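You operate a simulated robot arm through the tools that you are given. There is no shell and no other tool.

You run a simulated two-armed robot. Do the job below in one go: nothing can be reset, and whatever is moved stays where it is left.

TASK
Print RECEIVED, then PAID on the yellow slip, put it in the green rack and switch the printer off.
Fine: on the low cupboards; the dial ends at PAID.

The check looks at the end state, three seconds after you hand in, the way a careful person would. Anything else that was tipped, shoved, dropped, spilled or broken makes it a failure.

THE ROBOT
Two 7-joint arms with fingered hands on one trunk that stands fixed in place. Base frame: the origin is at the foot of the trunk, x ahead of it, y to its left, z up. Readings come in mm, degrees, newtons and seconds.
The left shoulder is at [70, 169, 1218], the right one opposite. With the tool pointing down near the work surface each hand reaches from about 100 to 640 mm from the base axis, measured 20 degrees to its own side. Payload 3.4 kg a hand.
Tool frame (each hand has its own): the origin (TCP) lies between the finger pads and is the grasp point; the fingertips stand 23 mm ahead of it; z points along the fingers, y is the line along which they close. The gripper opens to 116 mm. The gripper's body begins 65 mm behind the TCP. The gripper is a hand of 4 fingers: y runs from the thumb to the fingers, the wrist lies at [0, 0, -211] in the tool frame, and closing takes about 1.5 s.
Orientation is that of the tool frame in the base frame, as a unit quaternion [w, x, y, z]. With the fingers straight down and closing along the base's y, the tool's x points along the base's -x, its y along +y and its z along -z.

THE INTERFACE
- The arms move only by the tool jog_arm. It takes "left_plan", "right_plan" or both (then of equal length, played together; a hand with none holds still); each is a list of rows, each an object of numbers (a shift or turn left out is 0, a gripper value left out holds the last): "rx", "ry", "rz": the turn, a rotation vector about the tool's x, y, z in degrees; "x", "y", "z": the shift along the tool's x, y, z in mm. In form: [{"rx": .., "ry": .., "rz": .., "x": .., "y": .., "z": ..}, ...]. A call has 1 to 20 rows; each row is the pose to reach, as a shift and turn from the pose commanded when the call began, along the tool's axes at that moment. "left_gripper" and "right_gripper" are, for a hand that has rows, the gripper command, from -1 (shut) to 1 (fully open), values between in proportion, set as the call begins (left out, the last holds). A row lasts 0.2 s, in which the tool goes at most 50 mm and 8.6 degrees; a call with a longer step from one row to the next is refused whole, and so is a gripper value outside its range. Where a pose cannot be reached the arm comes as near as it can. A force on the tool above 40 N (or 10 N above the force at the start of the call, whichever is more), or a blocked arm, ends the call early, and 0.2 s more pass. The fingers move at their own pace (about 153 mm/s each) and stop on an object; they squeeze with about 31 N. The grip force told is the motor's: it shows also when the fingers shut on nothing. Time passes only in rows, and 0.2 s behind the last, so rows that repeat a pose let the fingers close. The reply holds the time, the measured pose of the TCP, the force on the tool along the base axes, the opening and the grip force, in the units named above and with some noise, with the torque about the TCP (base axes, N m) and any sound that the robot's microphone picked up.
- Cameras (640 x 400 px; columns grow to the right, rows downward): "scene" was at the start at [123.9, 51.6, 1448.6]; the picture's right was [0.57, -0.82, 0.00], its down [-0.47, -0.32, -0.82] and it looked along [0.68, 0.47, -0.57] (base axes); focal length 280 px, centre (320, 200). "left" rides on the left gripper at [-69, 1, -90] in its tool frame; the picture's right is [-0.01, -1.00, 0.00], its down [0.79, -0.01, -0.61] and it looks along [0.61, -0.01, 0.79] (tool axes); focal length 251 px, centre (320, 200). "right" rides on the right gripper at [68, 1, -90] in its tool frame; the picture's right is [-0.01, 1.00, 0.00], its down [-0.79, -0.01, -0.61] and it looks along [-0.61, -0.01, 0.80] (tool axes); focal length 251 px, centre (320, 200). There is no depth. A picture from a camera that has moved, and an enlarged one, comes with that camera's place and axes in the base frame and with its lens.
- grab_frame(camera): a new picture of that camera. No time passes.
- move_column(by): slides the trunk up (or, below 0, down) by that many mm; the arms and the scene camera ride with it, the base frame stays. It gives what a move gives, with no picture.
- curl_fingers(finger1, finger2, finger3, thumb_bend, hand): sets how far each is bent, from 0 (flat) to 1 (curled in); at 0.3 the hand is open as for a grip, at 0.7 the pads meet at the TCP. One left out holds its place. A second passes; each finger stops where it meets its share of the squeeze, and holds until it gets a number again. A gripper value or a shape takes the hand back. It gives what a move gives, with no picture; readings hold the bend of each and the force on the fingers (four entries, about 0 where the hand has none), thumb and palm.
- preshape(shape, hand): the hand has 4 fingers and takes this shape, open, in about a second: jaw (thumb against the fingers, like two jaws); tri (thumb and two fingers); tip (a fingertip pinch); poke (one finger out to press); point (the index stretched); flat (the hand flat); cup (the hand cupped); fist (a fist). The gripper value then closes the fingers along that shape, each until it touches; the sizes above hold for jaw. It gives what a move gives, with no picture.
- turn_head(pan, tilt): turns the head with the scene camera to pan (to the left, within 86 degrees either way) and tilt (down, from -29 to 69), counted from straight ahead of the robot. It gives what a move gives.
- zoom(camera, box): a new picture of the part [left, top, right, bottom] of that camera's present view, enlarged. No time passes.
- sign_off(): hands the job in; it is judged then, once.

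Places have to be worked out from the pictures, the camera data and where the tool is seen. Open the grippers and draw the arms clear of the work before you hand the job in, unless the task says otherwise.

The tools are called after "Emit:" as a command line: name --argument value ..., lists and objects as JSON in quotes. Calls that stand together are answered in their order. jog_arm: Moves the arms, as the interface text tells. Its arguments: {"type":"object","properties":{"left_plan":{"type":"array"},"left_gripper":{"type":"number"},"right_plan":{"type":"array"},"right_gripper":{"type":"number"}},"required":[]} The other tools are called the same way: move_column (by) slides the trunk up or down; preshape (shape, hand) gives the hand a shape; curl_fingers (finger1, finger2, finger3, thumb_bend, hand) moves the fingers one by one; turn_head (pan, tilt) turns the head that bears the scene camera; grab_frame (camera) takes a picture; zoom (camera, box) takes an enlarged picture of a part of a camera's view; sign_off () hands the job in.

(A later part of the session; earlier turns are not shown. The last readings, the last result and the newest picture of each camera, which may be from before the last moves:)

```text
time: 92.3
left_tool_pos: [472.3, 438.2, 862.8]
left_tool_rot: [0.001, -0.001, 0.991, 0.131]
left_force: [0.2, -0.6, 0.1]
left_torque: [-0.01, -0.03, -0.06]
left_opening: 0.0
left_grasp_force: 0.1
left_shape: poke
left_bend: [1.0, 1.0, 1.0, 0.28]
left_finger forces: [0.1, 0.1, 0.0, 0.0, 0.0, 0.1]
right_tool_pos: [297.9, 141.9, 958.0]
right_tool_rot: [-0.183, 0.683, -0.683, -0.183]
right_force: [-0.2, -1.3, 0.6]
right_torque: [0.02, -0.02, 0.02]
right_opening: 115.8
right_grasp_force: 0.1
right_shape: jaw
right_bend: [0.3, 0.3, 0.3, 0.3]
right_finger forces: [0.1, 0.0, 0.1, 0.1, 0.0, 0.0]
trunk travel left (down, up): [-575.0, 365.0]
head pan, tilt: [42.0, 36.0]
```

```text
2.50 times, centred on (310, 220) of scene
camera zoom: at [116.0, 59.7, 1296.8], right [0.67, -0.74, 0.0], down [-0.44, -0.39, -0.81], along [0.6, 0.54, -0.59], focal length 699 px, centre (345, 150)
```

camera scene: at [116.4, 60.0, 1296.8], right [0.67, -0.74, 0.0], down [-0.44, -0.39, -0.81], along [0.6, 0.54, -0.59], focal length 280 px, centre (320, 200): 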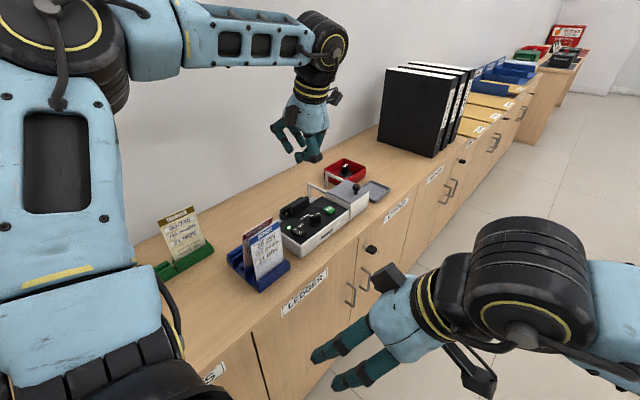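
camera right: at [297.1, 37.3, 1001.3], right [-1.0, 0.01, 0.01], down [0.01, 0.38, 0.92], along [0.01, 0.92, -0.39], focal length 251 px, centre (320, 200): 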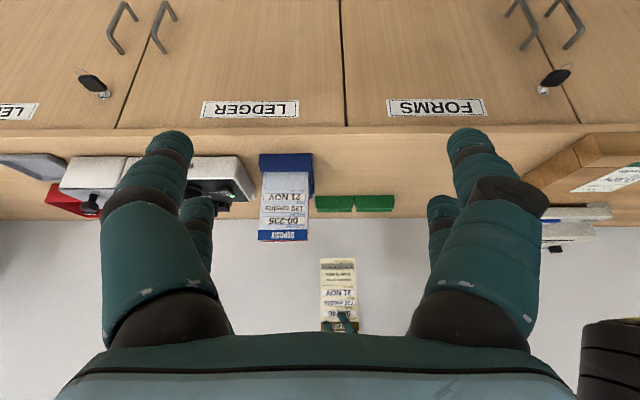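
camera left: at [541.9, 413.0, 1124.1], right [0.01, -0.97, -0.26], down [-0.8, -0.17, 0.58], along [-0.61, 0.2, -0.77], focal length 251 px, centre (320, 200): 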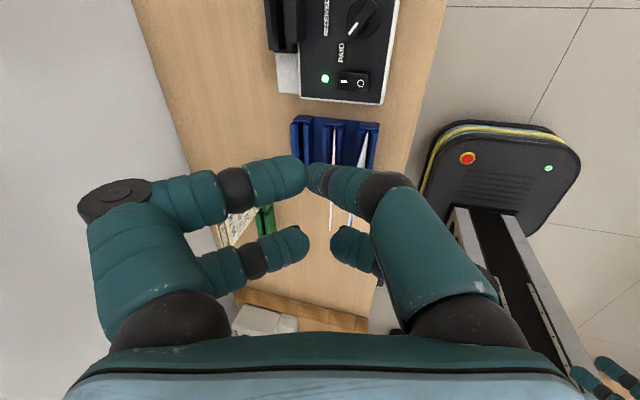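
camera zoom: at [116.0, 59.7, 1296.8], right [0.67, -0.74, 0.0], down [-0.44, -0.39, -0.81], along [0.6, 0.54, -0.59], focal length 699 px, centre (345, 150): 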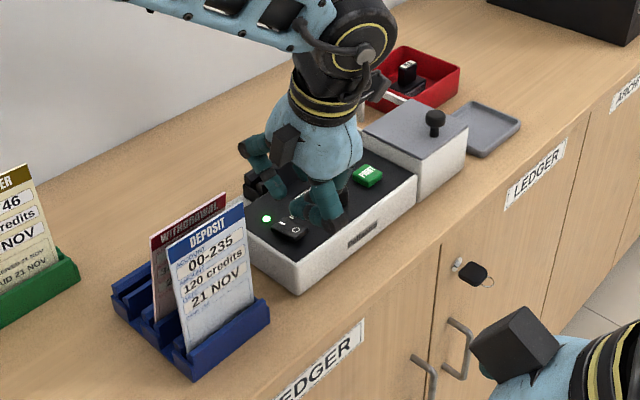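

The tip is above the O end, about 4 mm outside the mark, which gives good leverage. Pressing down slowly.

Emit:
jog_arm --left_plan '[{"y": -3.9, "z": 14.5}, {"y": -5.7, "z": 21.3}, {"y": -6.7, "z": 25.1}, {"y": -7.5, "z": 28}, {"y": -8.3, "z": 30.9}, {"y": -8.5, "z": 31.9}, {"y": -8.5, "z": 31.9}]'

Emit:
zoom --camera "left" --box '[200, 40, 440, 240]'

```text
time: 93.9
left_tool_pos: [471.1, 435.1, 834.5]
left_tool_rot: [0.003, -0.001, 0.991, 0.133]
left_force: [6.6, 0.5, 25.9]
left_torque: [0.25, -0.24, -0.03]
left_opening: 0.1
left_grasp_force: 0.0
left_shape: poke
left_bend: [1.0, 1.0, 1.0, 0.3]
left_finger forces: [0.0, 0.1, 0.1, 0.1, 25.7, 0.0]
right_tool_pos: [296.1, 140.8, 958.8]
right_tool_rot: [0.184, -0.682, 0.683, 0.183]
right_force: [-0.4, 0.5, 0.6]
right_torque: [0.02, -0.02, 0.05]
right_opening: 115.9
right_grasp_force: 0.0
right_shape: jaw
right_bend: [0.3, 0.3, 0.3, 0.3]
right_finger forces: [0.0, 0.0, 0.0, 0.0, 0.0, 0.0]
trunk travel left (down, up): [-575.0, 365.0]
head pan, tilt: [42.0, 36.0]
```

```text
2.00 times, centred on (320, 140) of left
camera zoom: at [540.2, 411.4, 921.1], right [0.01, -0.96, -0.26], down [-0.8, -0.17, 0.58], along [-0.6, 0.2, -0.77], focal length 503 px, centre (320, 320)
```

zoom: 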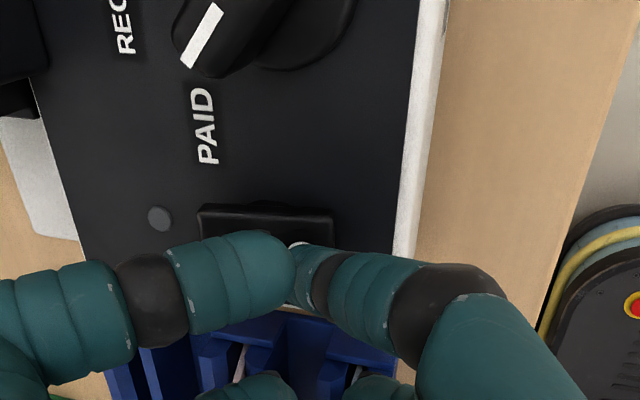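

The power lamp has gone dark, so the printer is off. Lifting straight up, clear of everything.

Emit:
jog_arm --left_plan '[{"y": 3.9, "z": -14.5}, {"y": 11, "z": -41}, {"y": 19.4, "z": -72.4}, {"y": 31, "z": -115.9}, {"y": 40, "z": -149.7}, {"y": 40, "z": -149.7}]'

Emit:
grab_frame --camera "left"

Emit:
zoom --camera "scene" --box '[220, 180, 380, 300]'

Emit:
zoom --camera "left" --box '[280, 60, 400, 240]'

```text
time: 95.3
left_tool_pos: [471.6, 436.5, 987.2]
left_tool_rot: [0.0, -0.001, 0.991, 0.13]
left_force: [-0.2, 0.3, 0.4]
left_torque: [-0.03, 0.02, -0.02]
left_opening: 0.0
left_grasp_force: 0.1
left_shape: poke
left_bend: [1.0, 1.0, 1.0, 0.27]
left_finger forces: [0.0, 0.1, 0.1, 0.0, 0.0, 0.1]
right_tool_pos: [298.7, 143.2, 956.9]
right_tool_rot: [-0.183, 0.683, -0.683, -0.183]
right_force: [-0.5, -0.1, 0.1]
right_torque: [-0.01, -0.04, 0.01]
right_opening: 115.8
right_grasp_force: 0.0
right_shape: jaw
right_bend: [0.3, 0.3, 0.3, 0.3]
right_finger forces: [0.0, 0.1, 0.1, 0.0, 0.0, 0.1]
trunk travel left (down, up): [-575.0, 365.0]
head pan, tilt: [42.0, 36.0]
```

```text
taken
camera left: at [540.5, 413.2, 1073.8], right [0.01, -0.97, -0.26], down [-0.79, -0.17, 0.58], along [-0.61, 0.2, -0.77], focal length 251 px, centre (320, 200)
```

left: 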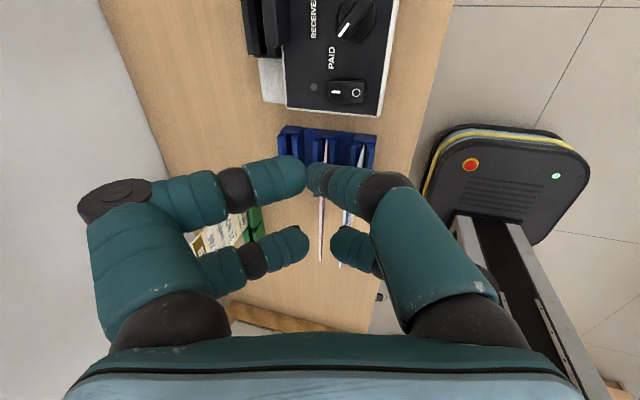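

```text
3.33 times, centred on (300, 240) of scene
camera zoom: at [116.8, 60.5, 1296.7], right [0.67, -0.74, 0.0], down [-0.44, -0.39, -0.81], along [0.6, 0.54, -0.59], focal length 932 px, centre (387, 67)
```

zoom: 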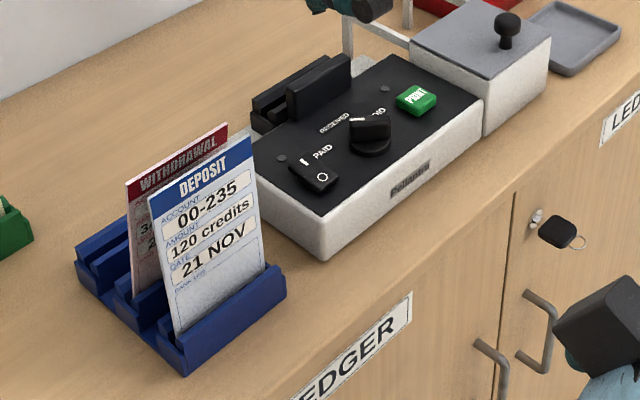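

```text
2.22 times, centred on (340, 150) of left
camera zoom: at [540.5, 413.2, 1073.8], right [0.01, -0.97, -0.26], down [-0.79, -0.17, 0.58], along [-0.61, 0.2, -0.77], focal length 559 px, centre (276, 311)
```

zoom: 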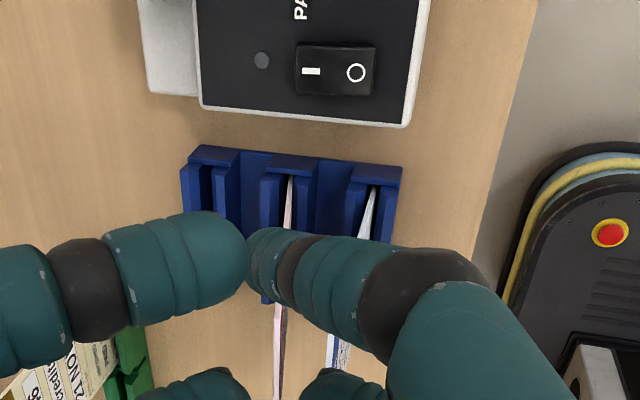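

Printer off, dial at PAID and the slip racked. Now I'll move the wrist camera directly above the slip holder to measure how far the pink slip leans.

Emit:
jog_arm --left_plan '[{"x": 20, "y": 10, "z": -10, "rx": 2.89, "ry": -7.56, "rz": -1}, {"x": 47, "y": 17, "z": -13, "rx": 5.78, "ry": -15.12, "rz": -1.99}, {"x": 73, "y": 24, "z": -13.4, "rx": 8.67, "ry": -22.68, "rz": -2.99}, {"x": 100, "y": 32, "z": -13.4, "rx": 11.56, "ry": -30.24, "rz": -3.98}, {"x": 126.5, "y": 38.8, "z": -13.4, "rx": 14.45, "ry": -37.8, "rz": -4.98}, {"x": 126.5, "y": 38.8, "z": -13.4, "rx": 14.45, "ry": -37.8, "rz": -4.98}]'

Emit:
grab_frame --camera "left"

Emit:
zoom --camera "left" --box '[270, 110, 430, 270]'

```text
time: 96.7
left_tool_pos: [346.6, 470.3, 1007.8]
left_tool_rot: [0.326, 0.0, 0.945, 0.0]
left_force: [0.7, -1.3, -0.4]
left_torque: [-0.02, 0.03, -0.02]
left_opening: 0.0
left_grasp_force: 0.1
left_shape: poke
left_bend: [1.0, 1.0, 1.0, 0.27]
left_finger forces: [0.0, 0.1, 0.0, 0.1, 0.0, 0.0]
right_tool_pos: [297.9, 142.3, 956.7]
right_tool_rot: [0.183, -0.683, 0.683, 0.184]
right_force: [0.0, 0.4, 0.6]
right_torque: [-0.01, 0.05, 0.02]
right_opening: 115.8
right_grasp_force: 0.1
right_shape: jaw
right_bend: [0.3, 0.3, 0.3, 0.3]
right_finger forces: [0.1, 0.1, 0.0, 0.0, 0.1, 0.0]
trunk travel left (down, up): [-575.0, 365.0]
head pan, tilt: [42.0, 36.0]
```

```text
taken
camera left: at [345.9, 470.0, 1121.6], right [0.01, -1.0, 0.01], down [-1.0, -0.01, -0.01], along [0.01, -0.01, -1.0], focal length 251 px, centre (320, 200)
```

left: 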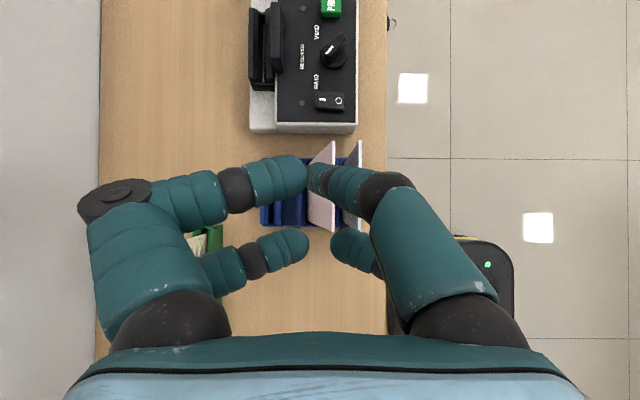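

```text
2.50 times, centred on (350, 190) of left
camera zoom: at [345.9, 470.0, 1121.6], right [0.01, -1.0, 0.01], down [-1.0, -0.01, -0.01], along [0.01, -0.01, -1.0], focal length 629 px, centre (245, 225)
```

zoom: 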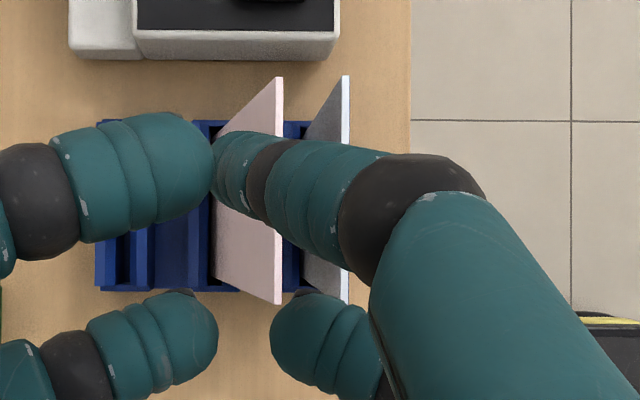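

The pink slip leans about 9° (its top at y≈458 instead of 483) with a 20 mm gap to the blue one. I'd like to set it upright again by hooking its top edge at the centre with the poke finger. First I'll check the scene view of both slips.

Emit:
zoom --camera "scene" --box '[220, 200, 310, 300]'

Emit:
jog_arm --left_plan '[{"ry": 7.6, "x": 0}, {"ry": 15.2}, {"ry": 22.8}, {"ry": 30.4}, {"ry": 38}, {"ry": 38}]'

Emit:
grab_frame --camera "left"

```text
4.00 times, centred on (265, 250) of scene
camera zoom: at [117.6, 59.8, 1296.6], right [0.67, -0.74, 0.0], down [-0.44, -0.39, -0.81], along [0.6, 0.54, -0.59], focal length 1119 px, centre (540, 0)
```

zoom: 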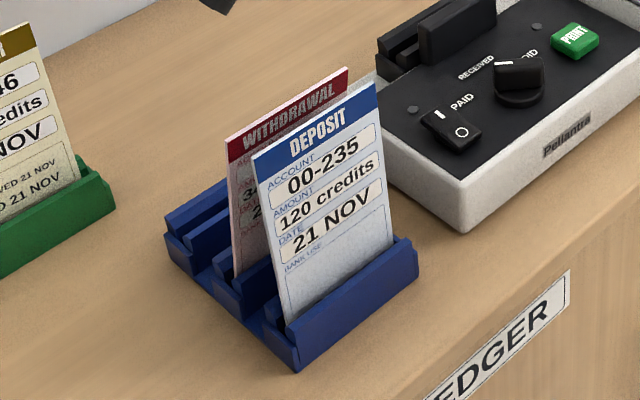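

```text
time: 98.1
left_tool_pos: [343.9, 471.4, 1008.3]
left_tool_rot: [0.0, -0.001, 1.0, 0.0]
left_force: [-1.0, 0.7, 0.6]
left_torque: [0.02, 0.0, 0.02]
left_opening: 0.1
left_grasp_force: 0.0
left_shape: poke
left_bend: [1.0, 1.0, 1.0, 0.27]
left_finger forces: [0.0, 0.0, 0.0, 0.0, 0.0, 0.0]
right_tool_pos: [297.1, 142.9, 958.0]
right_tool_rot: [0.183, -0.682, 0.684, 0.183]
right_force: [-0.9, 0.0, -0.7]
right_torque: [-0.01, 0.05, -0.01]
right_opening: 115.7
right_grasp_force: 0.1
right_shape: jaw
right_bend: [0.3, 0.3, 0.3, 0.3]
right_finger forces: [0.0, 0.0, 0.0, 0.0, 0.1, 0.0]
trunk travel left (down, up): [-575.0, 365.0]
head pan, tilt: [42.0, 36.0]
```

```text
taken
camera left: at [413.4, 470.9, 1098.0], right [0.01, -1.0, 0.0], down [-0.79, -0.01, 0.61], along [-0.61, -0.01, -0.79], focal length 251 px, centre (320, 200)
```

left: 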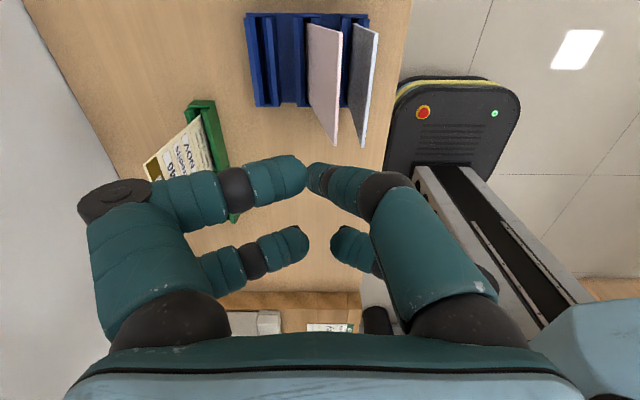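

This view shows both tops well. I'll zoom to measure them.

Emit:
zoom --camera "left" --box '[240, 5, 400, 155]'

```text
2.67 times, centred on (320, 80) of left
camera zoom: at [413.4, 470.9, 1098.0], right [0.01, -1.0, 0.0], down [-0.79, -0.01, 0.61], along [-0.61, -0.01, -0.79], focal length 670 px, centre (320, 520)
```

zoom: 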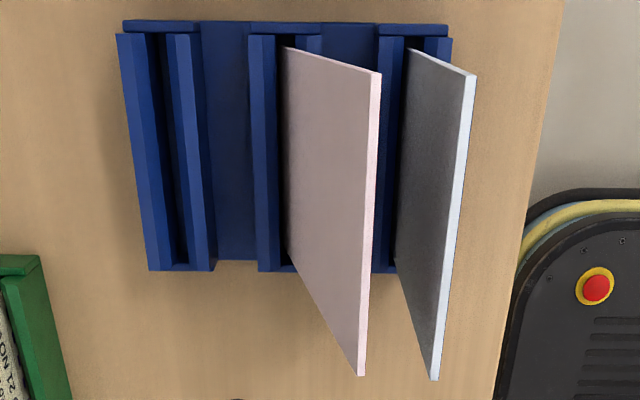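

Pink's top is at y≈456.6 and blue's at ≈433, a 20 mm clear gap. I'll tilt the hand 20° so the finger's shaft is nearly vertical, and hover with the tip about 35 mm above the gap.

Emit:
jog_arm --left_plan '[{"x": -5.3, "y": -4.7, "z": 15.2, "rx": 6.7}, {"x": -10.7, "y": -9.4, "z": 30.5, "rx": 13.3}, {"x": -16, "y": -14.1, "z": 45.7, "rx": 20}, {"x": -16, "y": -14.1, "z": 45.7, "rx": 20}]'

Emit:
grab_frame --camera "left"

Emit:
zoom --camera "left" --box '[240, 40, 420, 220]'

Emit:
zoom --camera "scene" --box '[200, 150, 320, 300]'

Emit:
grab_frame --camera "right"

```text
time: 99.1
left_tool_pos: [360.9, 455.4, 965.4]
left_tool_rot: [0.001, 0.0, 0.985, -0.175]
left_force: [-0.3, 0.2, 0.8]
left_torque: [0.0, 0.04, 0.01]
left_opening: 0.0
left_grasp_force: 0.1
left_shape: poke
left_bend: [1.0, 1.0, 1.0, 0.27]
left_finger forces: [0.1, 0.0, 0.0, 0.1, 0.0, 0.0]
right_tool_pos: [298.1, 141.3, 957.0]
right_tool_rot: [-0.183, 0.683, -0.683, -0.183]
right_force: [0.0, -0.1, 0.0]
right_torque: [0.02, 0.03, -0.02]
right_opening: 115.9
right_grasp_force: 0.0
right_shape: jaw
right_bend: [0.3, 0.3, 0.3, 0.3]
right_finger forces: [0.0, 0.0, 0.0, 0.0, 0.0, 0.1]
trunk travel left (down, up): [-575.0, 365.0]
head pan, tilt: [42.0, 36.0]
```

```text
taken
camera left: at [429.9, 486.5, 1048.4], right [0.01, -0.94, 0.34], down [-0.8, 0.2, 0.57], along [-0.61, -0.28, -0.75], focal length 251 px, centre (320, 200)
```

left: 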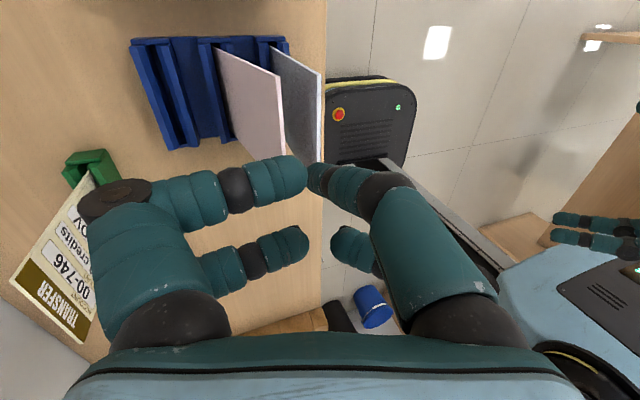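

```text
2.22 times, centred on (330, 130) of left
camera zoom: at [429.9, 486.5, 1048.4], right [0.01, -0.94, 0.34], down [-0.8, 0.2, 0.57], along [-0.61, -0.28, -0.75], focal length 559 px, centre (298, 356)
```

zoom: 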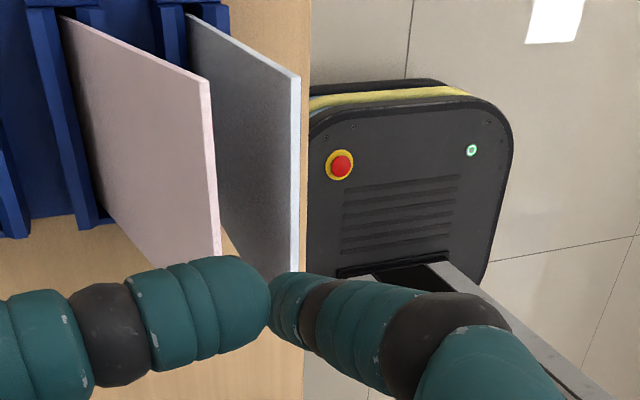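

```text
2.67 times, centred on (260, 225) of scene
camera zoom: at [116.1, 59.6, 1296.8], right [0.67, -0.74, 0.0], down [-0.44, -0.39, -0.81], along [0.6, 0.54, -0.59], focal length 746 px, centre (480, 133)
```

zoom: 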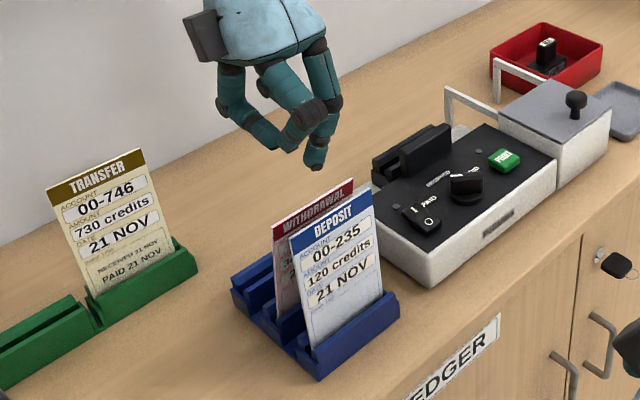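

```text
taken
camera right: at [296.9, 37.2, 1001.6], right [-1.0, 0.01, 0.0], down [0.01, 0.38, 0.92], along [0.01, 0.92, -0.38], focal length 251 px, centre (320, 200)
```

right: 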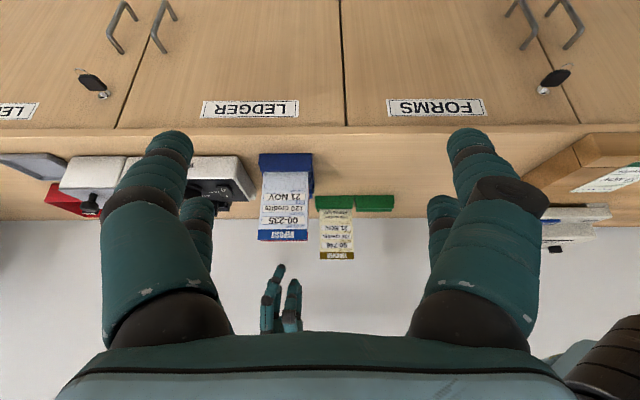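

The tip is at y≈446.6, between pink (456.2) and blue (432.8). I'll lower to about 5–8 mm above their tops for a last check.

Emit:
jog_arm --left_plan '[{"y": 5.4, "z": 15.6}, {"y": 10.8, "z": 31.2}, {"y": 10.8, "z": 31.2}, {"y": 10.8, "z": 31.2}]'

Emit:
zoom --camera "left" --box '[240, 80, 420, 260]'

Emit:
zoom --camera "scene" --box '[230, 180, 310, 260]'

Emit:
zoom --camera "right" --box '[230, 190, 350, 300]'

```text
time: 100.1
left_tool_pos: [360.1, 454.3, 931.2]
left_tool_rot: [0.002, -0.001, 0.985, -0.174]
left_force: [0.2, -0.2, 0.2]
left_torque: [0.01, -0.02, 0.02]
left_opening: 0.0
left_grasp_force: 0.1
left_shape: poke
left_bend: [1.0, 1.0, 1.0, 0.27]
left_finger forces: [0.0, 0.0, 0.0, 0.0, 0.0, 0.0]
right_tool_pos: [296.8, 142.3, 956.8]
right_tool_rot: [0.183, -0.683, 0.683, 0.183]
right_force: [0.4, -0.4, -0.3]
right_torque: [-0.01, 0.0, -0.01]
right_opening: 115.9
right_grasp_force: 0.1
right_shape: jaw
right_bend: [0.3, 0.3, 0.3, 0.3]
right_finger forces: [0.0, 0.0, 0.0, 0.0, 0.0, 0.0]
trunk travel left (down, up): [-575.0, 365.0]
head pan, tilt: [42.0, 36.0]
```

```text
2.22 times, centred on (330, 170) of left
camera zoom: at [429.4, 485.9, 1014.9], right [0.01, -0.94, 0.34], down [-0.8, 0.2, 0.57], along [-0.61, -0.28, -0.75], focal length 559 px, centre (298, 267)
```

zoom: 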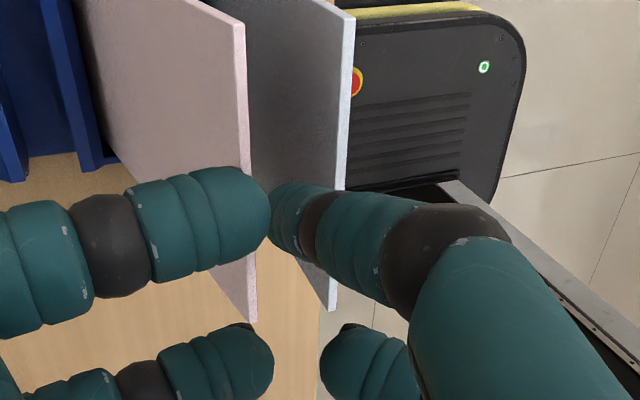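

```text
5.00 times, centred on (270, 220) of scene
camera zoom: at [116.4, 60.0, 1296.8], right [0.67, -0.74, 0.0], down [-0.44, -0.39, -0.81], along [0.6, 0.54, -0.59], focal length 1398 px, centre (570, 100)
```

zoom: 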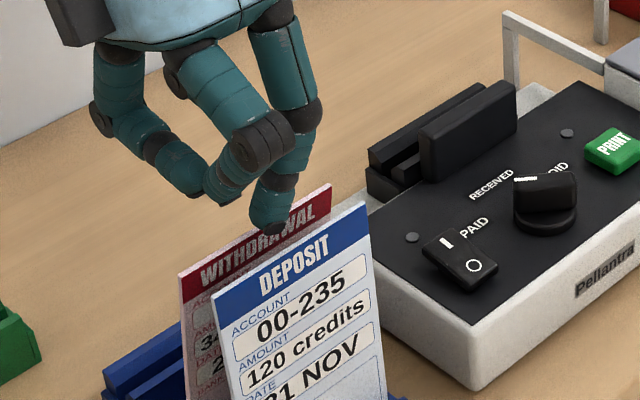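

```text
3.64 times, centred on (290, 245) of right
camera zoom: at [297.2, 37.5, 1001.5], right [-1.0, 0.01, 0.0], down [0.01, 0.39, 0.92], along [0.01, 0.92, -0.39], focal length 914 px, centre (429, 36)
```

zoom: 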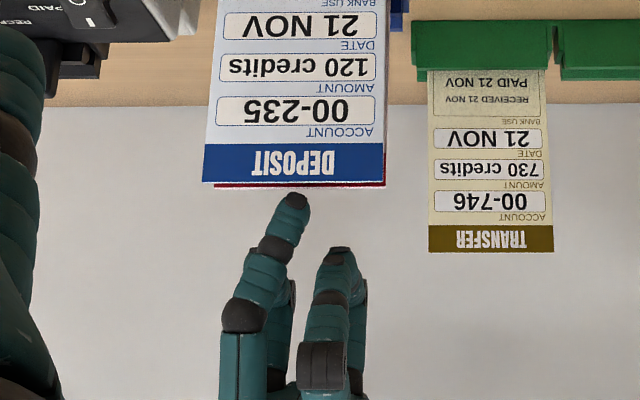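

The tip is centred in the gap, about 3 mm from pink and 3.5 mm from blue; the other fingers are 20+ mm higher. I'll lower 8 mm so the tip is just behind pink's top edge.

Emit:
jog_arm --left_plan '[{"y": 0.7, "z": 1.9}, {"y": 1.4, "z": 3.8}, {"y": 2.1, "z": 5.6}, {"y": 2.7, "z": 7.5}, {"y": 2.7, "z": 7.5}]'

Emit:
zoom --camera "left" --box '[240, 80, 420, 260]'

Emit:
zoom --camera "scene" --box '[230, 180, 310, 260]'

Emit:
zoom --camera "right" --box '[230, 190, 350, 300]'

```text
time: 101.3
left_tool_pos: [361.3, 456.7, 922.4]
left_tool_rot: [0.002, -0.001, 0.985, -0.173]
left_force: [-0.6, 0.7, 0.0]
left_torque: [0.05, 0.03, 0.03]
left_opening: 0.0
left_grasp_force: 0.1
left_shape: poke
left_bend: [1.0, 1.0, 1.0, 0.27]
left_finger forces: [0.0, 0.0, 0.1, 0.1, 0.0, 0.1]
right_tool_pos: [298.3, 142.5, 957.8]
right_tool_rot: [0.183, -0.683, 0.683, 0.183]
right_force: [0.0, -0.1, 0.5]
right_torque: [0.0, -0.01, -0.01]
right_opening: 115.8
right_grasp_force: 0.0
right_shape: jaw
right_bend: [0.3, 0.3, 0.3, 0.3]
right_finger forces: [0.0, 0.1, 0.0, 0.1, 0.1, 0.0]
trunk travel left (down, up): [-575.0, 365.0]
head pan, tilt: [42.0, 36.0]
```

```text
2.22 times, centred on (330, 170) of left
camera zoom: at [430.4, 487.0, 1006.0], right [0.01, -0.94, 0.34], down [-0.8, 0.2, 0.57], along [-0.61, -0.28, -0.75], focal length 559 px, centre (298, 267)
```

zoom: 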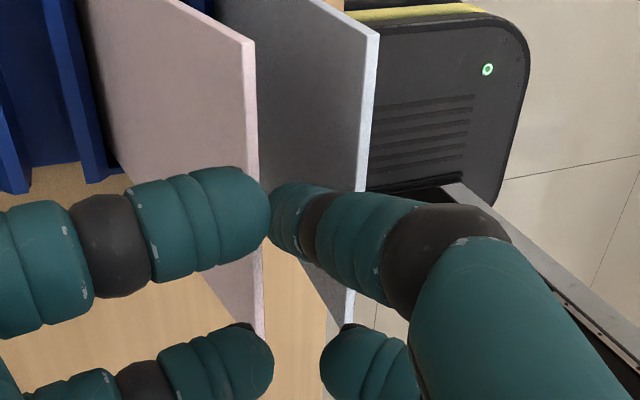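

```text
5.00 times, centred on (270, 220) of scene
camera zoom: at [116.4, 60.0, 1296.8], right [0.67, -0.74, 0.0], down [-0.44, -0.39, -0.81], along [0.6, 0.54, -0.59], focal length 1398 px, centre (570, 100)
```

zoom: 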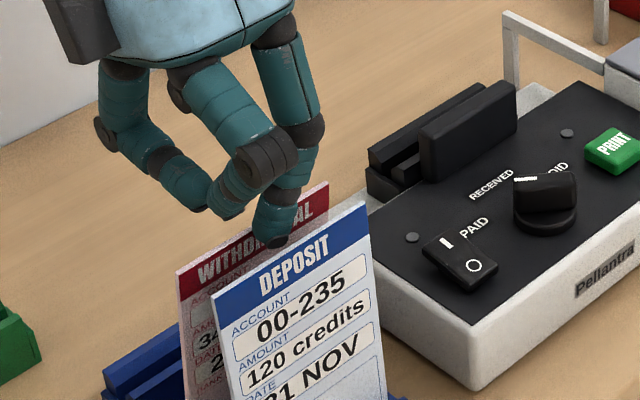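

```text
3.64 times, centred on (290, 245) of right
camera zoom: at [297.2, 37.5, 1001.5], right [-1.0, 0.01, 0.0], down [0.01, 0.39, 0.92], along [0.01, 0.92, -0.39], focal length 914 px, centre (429, 36)
```

zoom: 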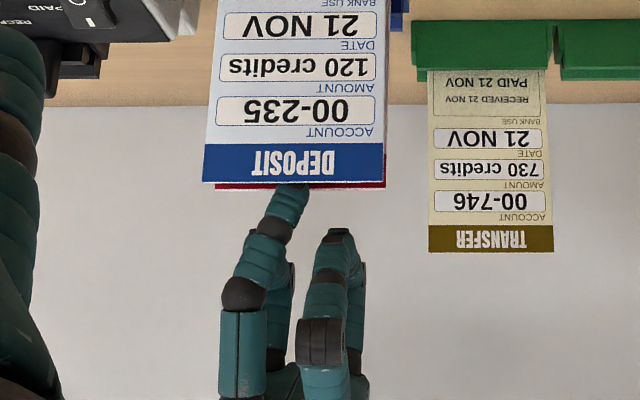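

The tip is behind pink's top edge and just touching it; blue is unmoved. I'll push pink slowly toward +y, 16 mm in small steps.

Emit:
jog_arm --left_plan '[{"y": 1.9, "z": -0.7}, {"y": 3.8, "z": -1.4}, {"y": 5.6, "z": -2.1}, {"y": 7.5, "z": -2.7}, {"y": 9.4, "z": -3.4}, {"y": 11.3, "z": -4.1}, {"y": 13.2, "z": -4.8}, {"y": 15, "z": -5.5}, {"y": 15, "z": -5.5}]'

Emit:
zoom --camera "left" --box '[240, 80, 420, 260]'

Emit:
zoom --camera "scene" --box '[220, 180, 310, 300]'

```text
time: 103.3
left_tool_pos: [360.2, 472.4, 922.1]
left_tool_rot: [0.001, -0.001, 0.985, -0.173]
left_force: [-0.9, -0.7, 0.7]
left_torque: [0.02, 0.02, -0.01]
left_opening: 0.0
left_grasp_force: 0.1
left_shape: poke
left_bend: [1.0, 1.0, 1.0, 0.27]
left_finger forces: [0.0, 0.0, 0.1, 0.0, 0.0, 0.1]
right_tool_pos: [298.1, 142.5, 957.5]
right_tool_rot: [0.183, -0.682, 0.684, 0.183]
right_force: [0.0, -0.3, -0.1]
right_torque: [-0.03, 0.0, 0.07]
right_opening: 115.6
right_grasp_force: 0.0
right_shape: jaw
right_bend: [0.3, 0.3, 0.3, 0.3]
right_finger forces: [0.0, 0.1, 0.0, 0.1, 0.0, 0.1]
trunk travel left (down, up): [-575.0, 365.0]
head pan, tilt: [42.0, 36.0]
```

```text
2.22 times, centred on (330, 170) of left
camera zoom: at [429.9, 502.8, 1006.3], right [0.01, -0.94, 0.34], down [-0.8, 0.2, 0.57], along [-0.61, -0.28, -0.75], focal length 559 px, centre (298, 267)
```

zoom: 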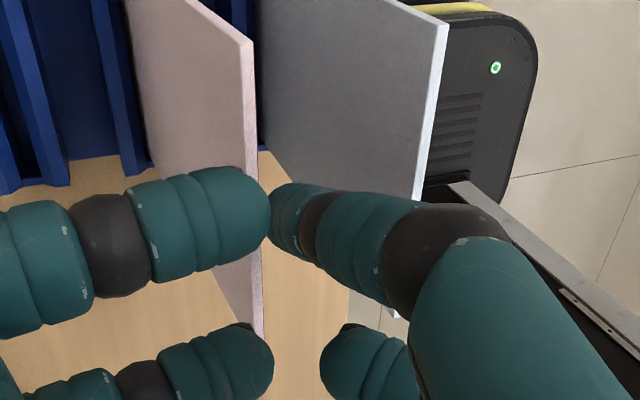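

```text
3.33 times, centred on (265, 240) of scene
camera zoom: at [116.4, 60.0, 1296.8], right [0.67, -0.74, 0.0], down [-0.44, -0.39, -0.81], along [0.6, 0.54, -0.59], focal length 932 px, centre (503, 67)
```

zoom: 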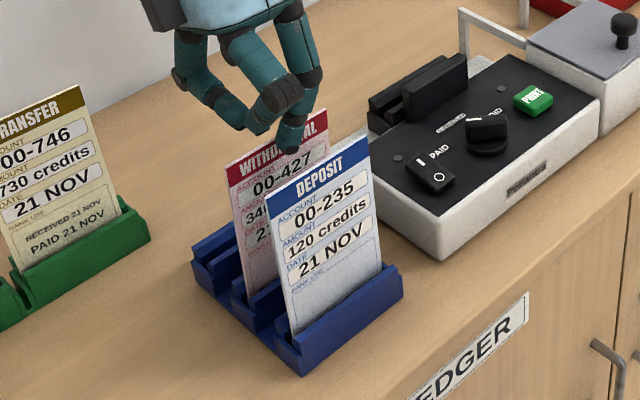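

Pink is coming upright nicely: its top is now at y≈474.5 and the target is 483. I'll push another 5 mm and look again.

Emit:
jog_arm --left_plan '[{"y": 0.9, "z": -0.3}, {"y": 1.9, "z": -0.7}, {"y": 2.8, "z": -1}, {"y": 3.8, "z": -1.4}, {"y": 4.7, "z": -1.7}, {"y": 4.7, "z": -1.7}]'

Emit:
zoom --camera "left" --box '[240, 80, 420, 260]'

Emit:
zoom --camera "scene" --box '[220, 180, 310, 300]'

```text
time: 104.7
left_tool_pos: [361.3, 477.2, 920.7]
left_tool_rot: [0.001, -0.001, 0.985, -0.173]
left_force: [0.3, 0.1, -0.3]
left_torque: [-0.01, 0.0, 0.0]
left_opening: 0.0
left_grasp_force: 0.1
left_shape: poke
left_bend: [1.0, 1.0, 1.0, 0.27]
left_finger forces: [0.1, 0.0, 0.1, 0.0, 0.0, 0.0]
right_tool_pos: [298.4, 142.0, 958.4]
right_tool_rot: [-0.183, 0.683, -0.683, -0.184]
right_force: [0.4, -1.6, -0.8]
right_torque: [0.01, 0.0, 0.0]
right_opening: 115.6
right_grasp_force: 0.1
right_shape: jaw
right_bend: [0.3, 0.3, 0.3, 0.3]
right_finger forces: [0.0, 0.0, 0.0, 0.1, 0.0, 0.0]
trunk travel left (down, up): [-575.0, 365.0]
head pan, tilt: [42.0, 36.0]
```

```text
2.22 times, centred on (330, 170) of left
camera zoom: at [430.6, 507.7, 1005.1], right [0.01, -0.94, 0.34], down [-0.8, 0.2, 0.57], along [-0.61, -0.28, -0.75], focal length 559 px, centre (298, 267)
```

zoom: 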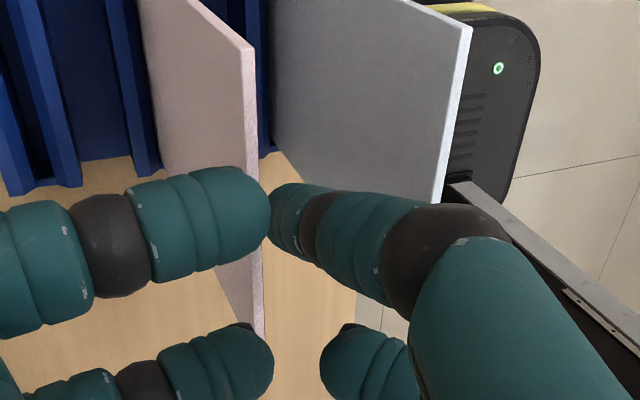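

```text
3.33 times, centred on (265, 240) of scene
camera zoom: at [116.4, 60.0, 1296.8], right [0.67, -0.74, 0.0], down [-0.44, -0.39, -0.81], along [0.6, 0.54, -0.59], focal length 932 px, centre (503, 67)
```

zoom: 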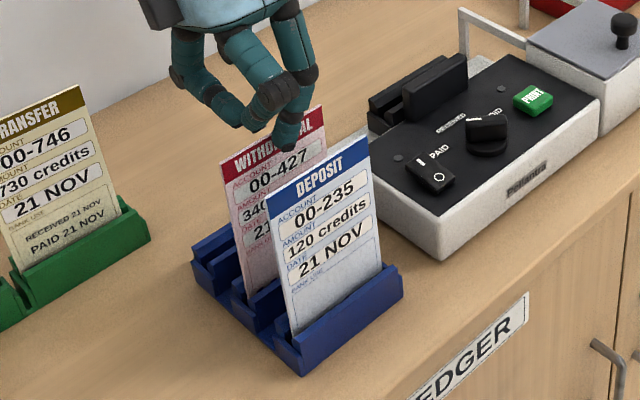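

Pink's top is at about y 480 now, nearly parallel to blue. I'll nudge 1 mm at a time from here.

Emit:
jog_arm --left_plan '[{"y": 0.5, "z": -0.2}, {"y": 0.9, "z": -0.3}, {"y": 0.9, "z": -0.3}, {"y": 0.9, "z": -0.3}]'

Emit:
zoom --camera "left" --box '[270, 80, 390, 200]'

Emit:
zoom --camera "scene" --box '[240, 205, 300, 285]'

```text
time: 105.7
left_tool_pos: [361.5, 478.8, 920.7]
left_tool_rot: [0.0, -0.001, 0.985, -0.173]
left_force: [-0.7, -0.2, 0.6]
left_torque: [-0.01, 0.0, 0.0]
left_opening: 0.1
left_grasp_force: 0.0
left_shape: poke
left_bend: [1.0, 1.0, 1.0, 0.27]
left_finger forces: [0.0, 0.1, 0.0, 0.0, 0.0, 0.1]
right_tool_pos: [298.4, 142.5, 957.8]
right_tool_rot: [0.183, -0.683, 0.683, 0.183]
right_force: [-0.4, -0.5, -0.5]
right_torque: [0.02, 0.01, -0.01]
right_opening: 115.8
right_grasp_force: 0.1
right_shape: jaw
right_bend: [0.3, 0.3, 0.3, 0.3]
right_finger forces: [0.0, 0.0, 0.0, 0.0, 0.1, 0.0]
trunk travel left (down, up): [-575.0, 365.0]
head pan, tilt: [42.0, 36.0]
```

```text
3.33 times, centred on (330, 140) of left
camera zoom: at [430.2, 508.7, 1005.4], right [0.01, -0.94, 0.34], down [-0.8, 0.2, 0.57], along [-0.61, -0.28, -0.75], focal length 838 px, centre (287, 400)
```

zoom: 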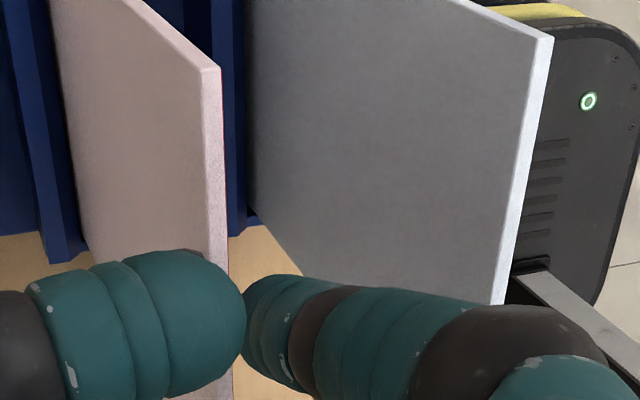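

```text
5.00 times, centred on (270, 245) of scene
camera zoom: at [116.4, 60.0, 1296.8], right [0.67, -0.74, 0.0], down [-0.44, -0.39, -0.81], along [0.6, 0.54, -0.59], focal length 1398 px, centre (570, -25)
```

zoom: 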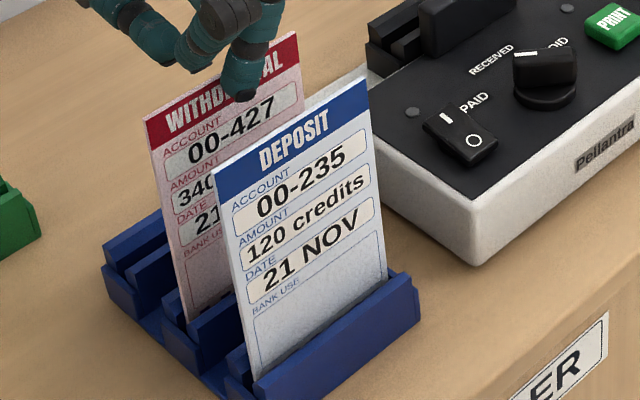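

Pink's top is 46.7 mm from blue's; upright should be 50 mm. I'll continue with another 1.5 mm nudge.

Emit:
jog_arm --left_plan '[{"y": 0.5, "z": -0.2}, {"y": 0.9, "z": -0.3}, {"y": 1.4, "z": -0.5}, {"y": 1.4, "z": -0.5}, {"y": 1.4, "z": -0.5}]'

Emit:
zoom --camera "left" --box '[270, 80, 390, 200]'

Emit:
zoom --camera "scene" --box '[240, 205, 300, 285]'

```text
time: 106.9
left_tool_pos: [360.4, 480.3, 921.1]
left_tool_rot: [0.001, -0.001, 0.985, -0.173]
left_force: [-0.2, 0.0, 1.3]
left_torque: [0.04, 0.0, -0.02]
left_opening: 0.0
left_grasp_force: 0.0
left_shape: poke
left_bend: [1.0, 1.0, 1.0, 0.27]
left_finger forces: [0.2, 0.0, 0.1, 0.0, 0.0, 0.0]
right_tool_pos: [298.0, 143.6, 958.4]
right_tool_rot: [0.183, -0.683, 0.683, 0.183]
right_force: [0.7, 1.5, -0.5]
right_torque: [-0.02, 0.0, 0.02]
right_opening: 115.8
right_grasp_force: 0.0
right_shape: jaw
right_bend: [0.3, 0.3, 0.3, 0.3]
right_finger forces: [0.0, 0.0, 0.0, 0.1, 0.0, 0.1]
trunk travel left (down, up): [-575.0, 365.0]
head pan, tilt: [42.0, 36.0]
```

```text
3.33 times, centred on (330, 140) of left
camera zoom: at [430.2, 511.1, 1005.8], right [0.01, -0.94, 0.34], down [-0.8, 0.2, 0.57], along [-0.61, -0.28, -0.75], focal length 838 px, centre (287, 400)
```

zoom: 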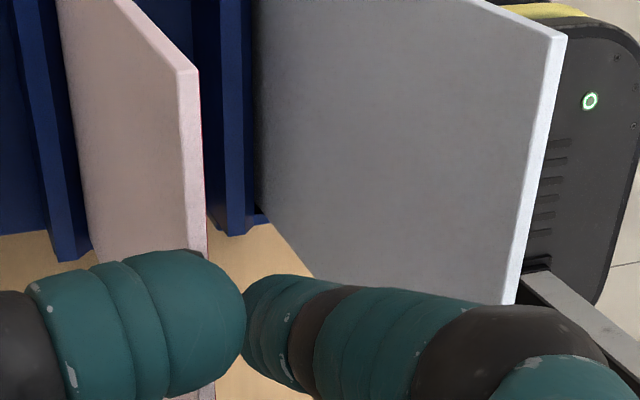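

```text
5.00 times, centred on (270, 245) of scene
camera zoom: at [116.4, 60.0, 1296.8], right [0.67, -0.74, 0.0], down [-0.44, -0.39, -0.81], along [0.6, 0.54, -0.59], focal length 1398 px, centre (570, -25)
```

zoom: 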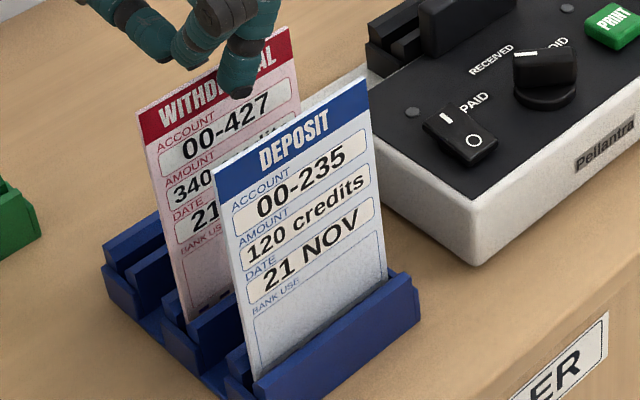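

Pink has popped free of the finger and stands on its own, 51.9 mm from blue by my reading, essentially upright. I'll back the finger away 4 mm in −y, then lift straight out.

Emit:
jog_arm --left_plan '[{"y": -1.9, "z": 0.7}, {"y": -3.8, "z": 1.4}, {"y": -6.5, "z": -6.2}, {"y": -10.6, "z": -17.4}, {"y": -17.4, "z": -36.2}, {"y": -27.7, "z": -64.4}, {"y": -38, "z": -92.6}, {"y": -38, "z": -92.6}]'

Emit:
grab_frame --camera "left"

Emit:
zoom --camera "scene" --box '[220, 180, 310, 300]'

Emit:
zoom --camera "right" --box '[230, 140, 420, 280]'

```text
time: 108.7
left_tool_pos: [360.7, 477.2, 1023.3]
left_tool_rot: [0.0, -0.001, 0.985, -0.174]
left_force: [-0.5, -0.1, -0.6]
left_torque: [0.0, 0.03, 0.0]
left_opening: 0.0
left_grasp_force: 0.0
left_shape: poke
left_bend: [1.0, 1.0, 1.0, 0.27]
left_finger forces: [0.0, 0.0, 0.0, 0.0, 0.0, 0.0]
right_tool_pos: [298.3, 142.5, 958.4]
right_tool_rot: [-0.183, 0.683, -0.683, -0.183]
right_force: [0.8, -0.5, -0.2]
right_torque: [0.0, -0.02, -0.03]
right_opening: 115.7
right_grasp_force: 0.1
right_shape: jaw
right_bend: [0.3, 0.3, 0.3, 0.3]
right_finger forces: [0.1, 0.0, 0.2, 0.0, 0.0, 0.0]
trunk travel left (down, up): [-575.0, 365.0]
head pan, tilt: [42.0, 36.0]
```

```text
taken
camera left: at [429.9, 507.3, 1106.8], right [0.01, -0.94, 0.34], down [-0.8, 0.2, 0.57], along [-0.61, -0.28, -0.75], focal length 251 px, centre (320, 200)
```

left: 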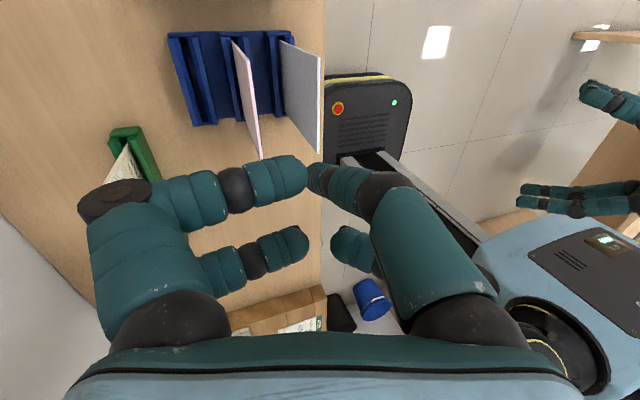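

```text
3.33 times, centred on (265, 240) of scene
camera zoom: at [116.3, 60.1, 1296.8], right [0.67, -0.74, 0.0], down [-0.44, -0.39, -0.81], along [0.6, 0.54, -0.59], focal length 932 px, centre (503, 67)
```

zoom: 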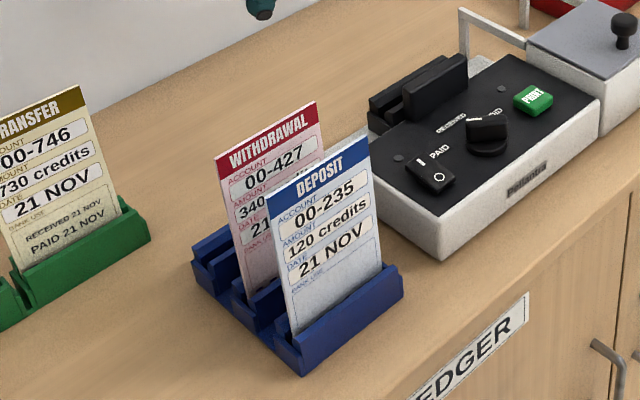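

```text
2.86 times, centred on (325, 210) of right
camera zoom: at [297.1, 37.6, 1001.5], right [-1.0, 0.01, 0.0], down [0.01, 0.39, 0.92], along [0.01, 0.92, -0.39], focal length 718 px, centre (306, 171)
```

zoom: 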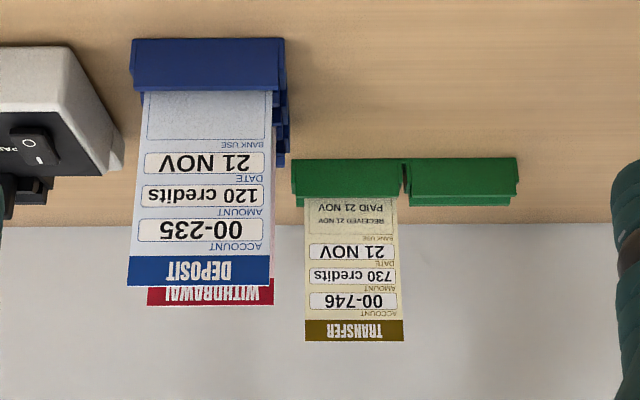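

The pink slip is standing upright again, parallel to the blue one, and everything else looks undisturbed. I'll open the left hand into the jaw shape up here, then raise the trunk to lift both arms clear.

Emit:
preshape --shape "jaw" --hand "left"

Emit:
move_column --by 150

Emit:
grab_frame --camera "scene"

Emit:
grab_frame --camera "left"

Emit:
grab_frame --camera "right"

```text
time: 109.6
left_tool_pos: [361.1, 476.9, 1023.0]
left_tool_rot: [0.001, -0.002, 0.985, -0.174]
left_force: [0.2, 0.8, 0.2]
left_torque: [0.01, 0.0, -0.01]
left_opening: 115.8
left_grasp_force: 0.0
left_shape: jaw
left_bend: [0.3, 0.3, 0.3, 0.3]
left_finger forces: [0.0, 0.0, 0.1, 0.0, 0.0, 0.0]
right_tool_pos: [297.7, 142.2, 958.5]
right_tool_rot: [-0.182, 0.683, -0.683, -0.183]
right_force: [0.3, 0.4, -0.6]
right_torque: [0.02, 0.0, 0.02]
right_opening: 116.0
right_grasp_force: 0.1
right_shape: jaw
right_bend: [0.3, 0.3, 0.3, 0.3]
right_finger forces: [0.0, 0.0, 0.0, 0.0, 0.0, 0.0]
trunk travel left (down, up): [-575.0, 365.0]
head pan, tilt: [42.0, 36.0]
```

```text
time: 111.3
left_tool_pos: [360.7, 476.0, 1172.4]
left_tool_rot: [0.001, 0.0, 0.985, -0.173]
left_force: [0.8, -0.2, 0.5]
left_torque: [-0.03, 0.0, -0.01]
left_opening: 115.8
left_grasp_force: 0.0
left_shape: jaw
left_bend: [0.3, 0.3, 0.3, 0.3]
left_finger forces: [0.0, 0.0, 0.0, 0.0, 0.0, 0.0]
right_tool_pos: [299.0, 142.3, 1106.8]
right_tool_rot: [-0.184, 0.683, -0.683, -0.183]
right_force: [0.1, 0.4, -0.5]
right_torque: [0.04, -0.01, 0.01]
right_opening: 116.0
right_grasp_force: 0.3
right_shape: jaw
right_bend: [0.3, 0.3, 0.3, 0.3]
right_finger forces: [0.1, 0.1, 0.0, 0.0, 0.0, 0.0]
trunk travel left (down, up): [-725.0, 215.0]
head pan, tilt: [42.0, 36.0]
```

```text
taken
camera scene: at [116.5, 60.1, 1446.7], right [0.67, -0.74, 0.0], down [-0.44, -0.39, -0.81], along [0.6, 0.54, -0.59], focal length 280 px, centre (320, 200)
```

scene: 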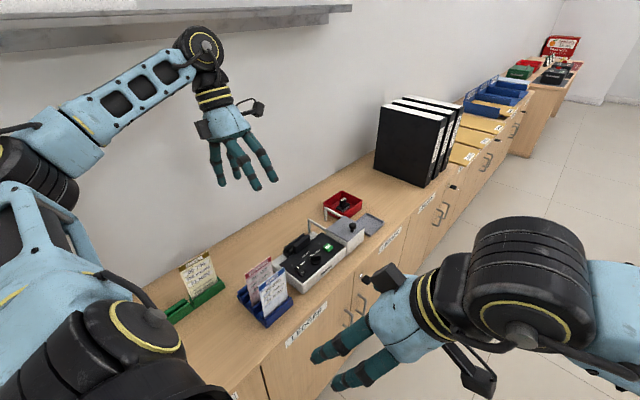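

```text
taken
camera left: at [430.3, 507.1, 1256.5], right [0.01, -0.94, 0.34], down [-0.8, 0.2, 0.57], along [-0.61, -0.28, -0.75], focal length 251 px, centre (320, 200)
```

left: 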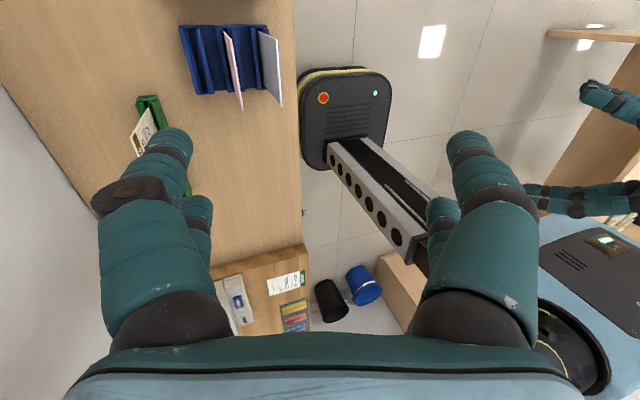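

```text
taken
camera right: at [297.3, 37.6, 1151.4], right [-1.0, 0.01, 0.0], down [0.01, 0.39, 0.92], along [0.01, 0.92, -0.39], focal length 251 px, centre (320, 200)
```

right: 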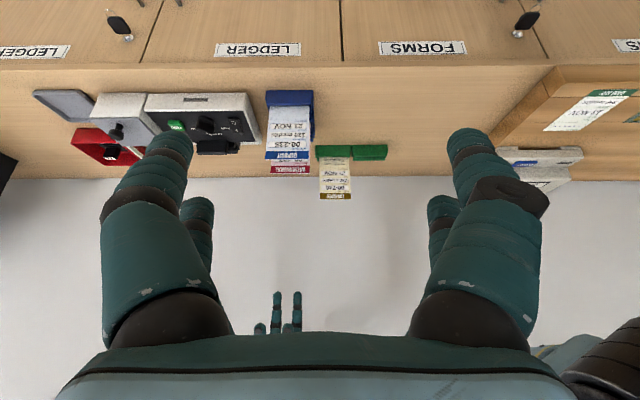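

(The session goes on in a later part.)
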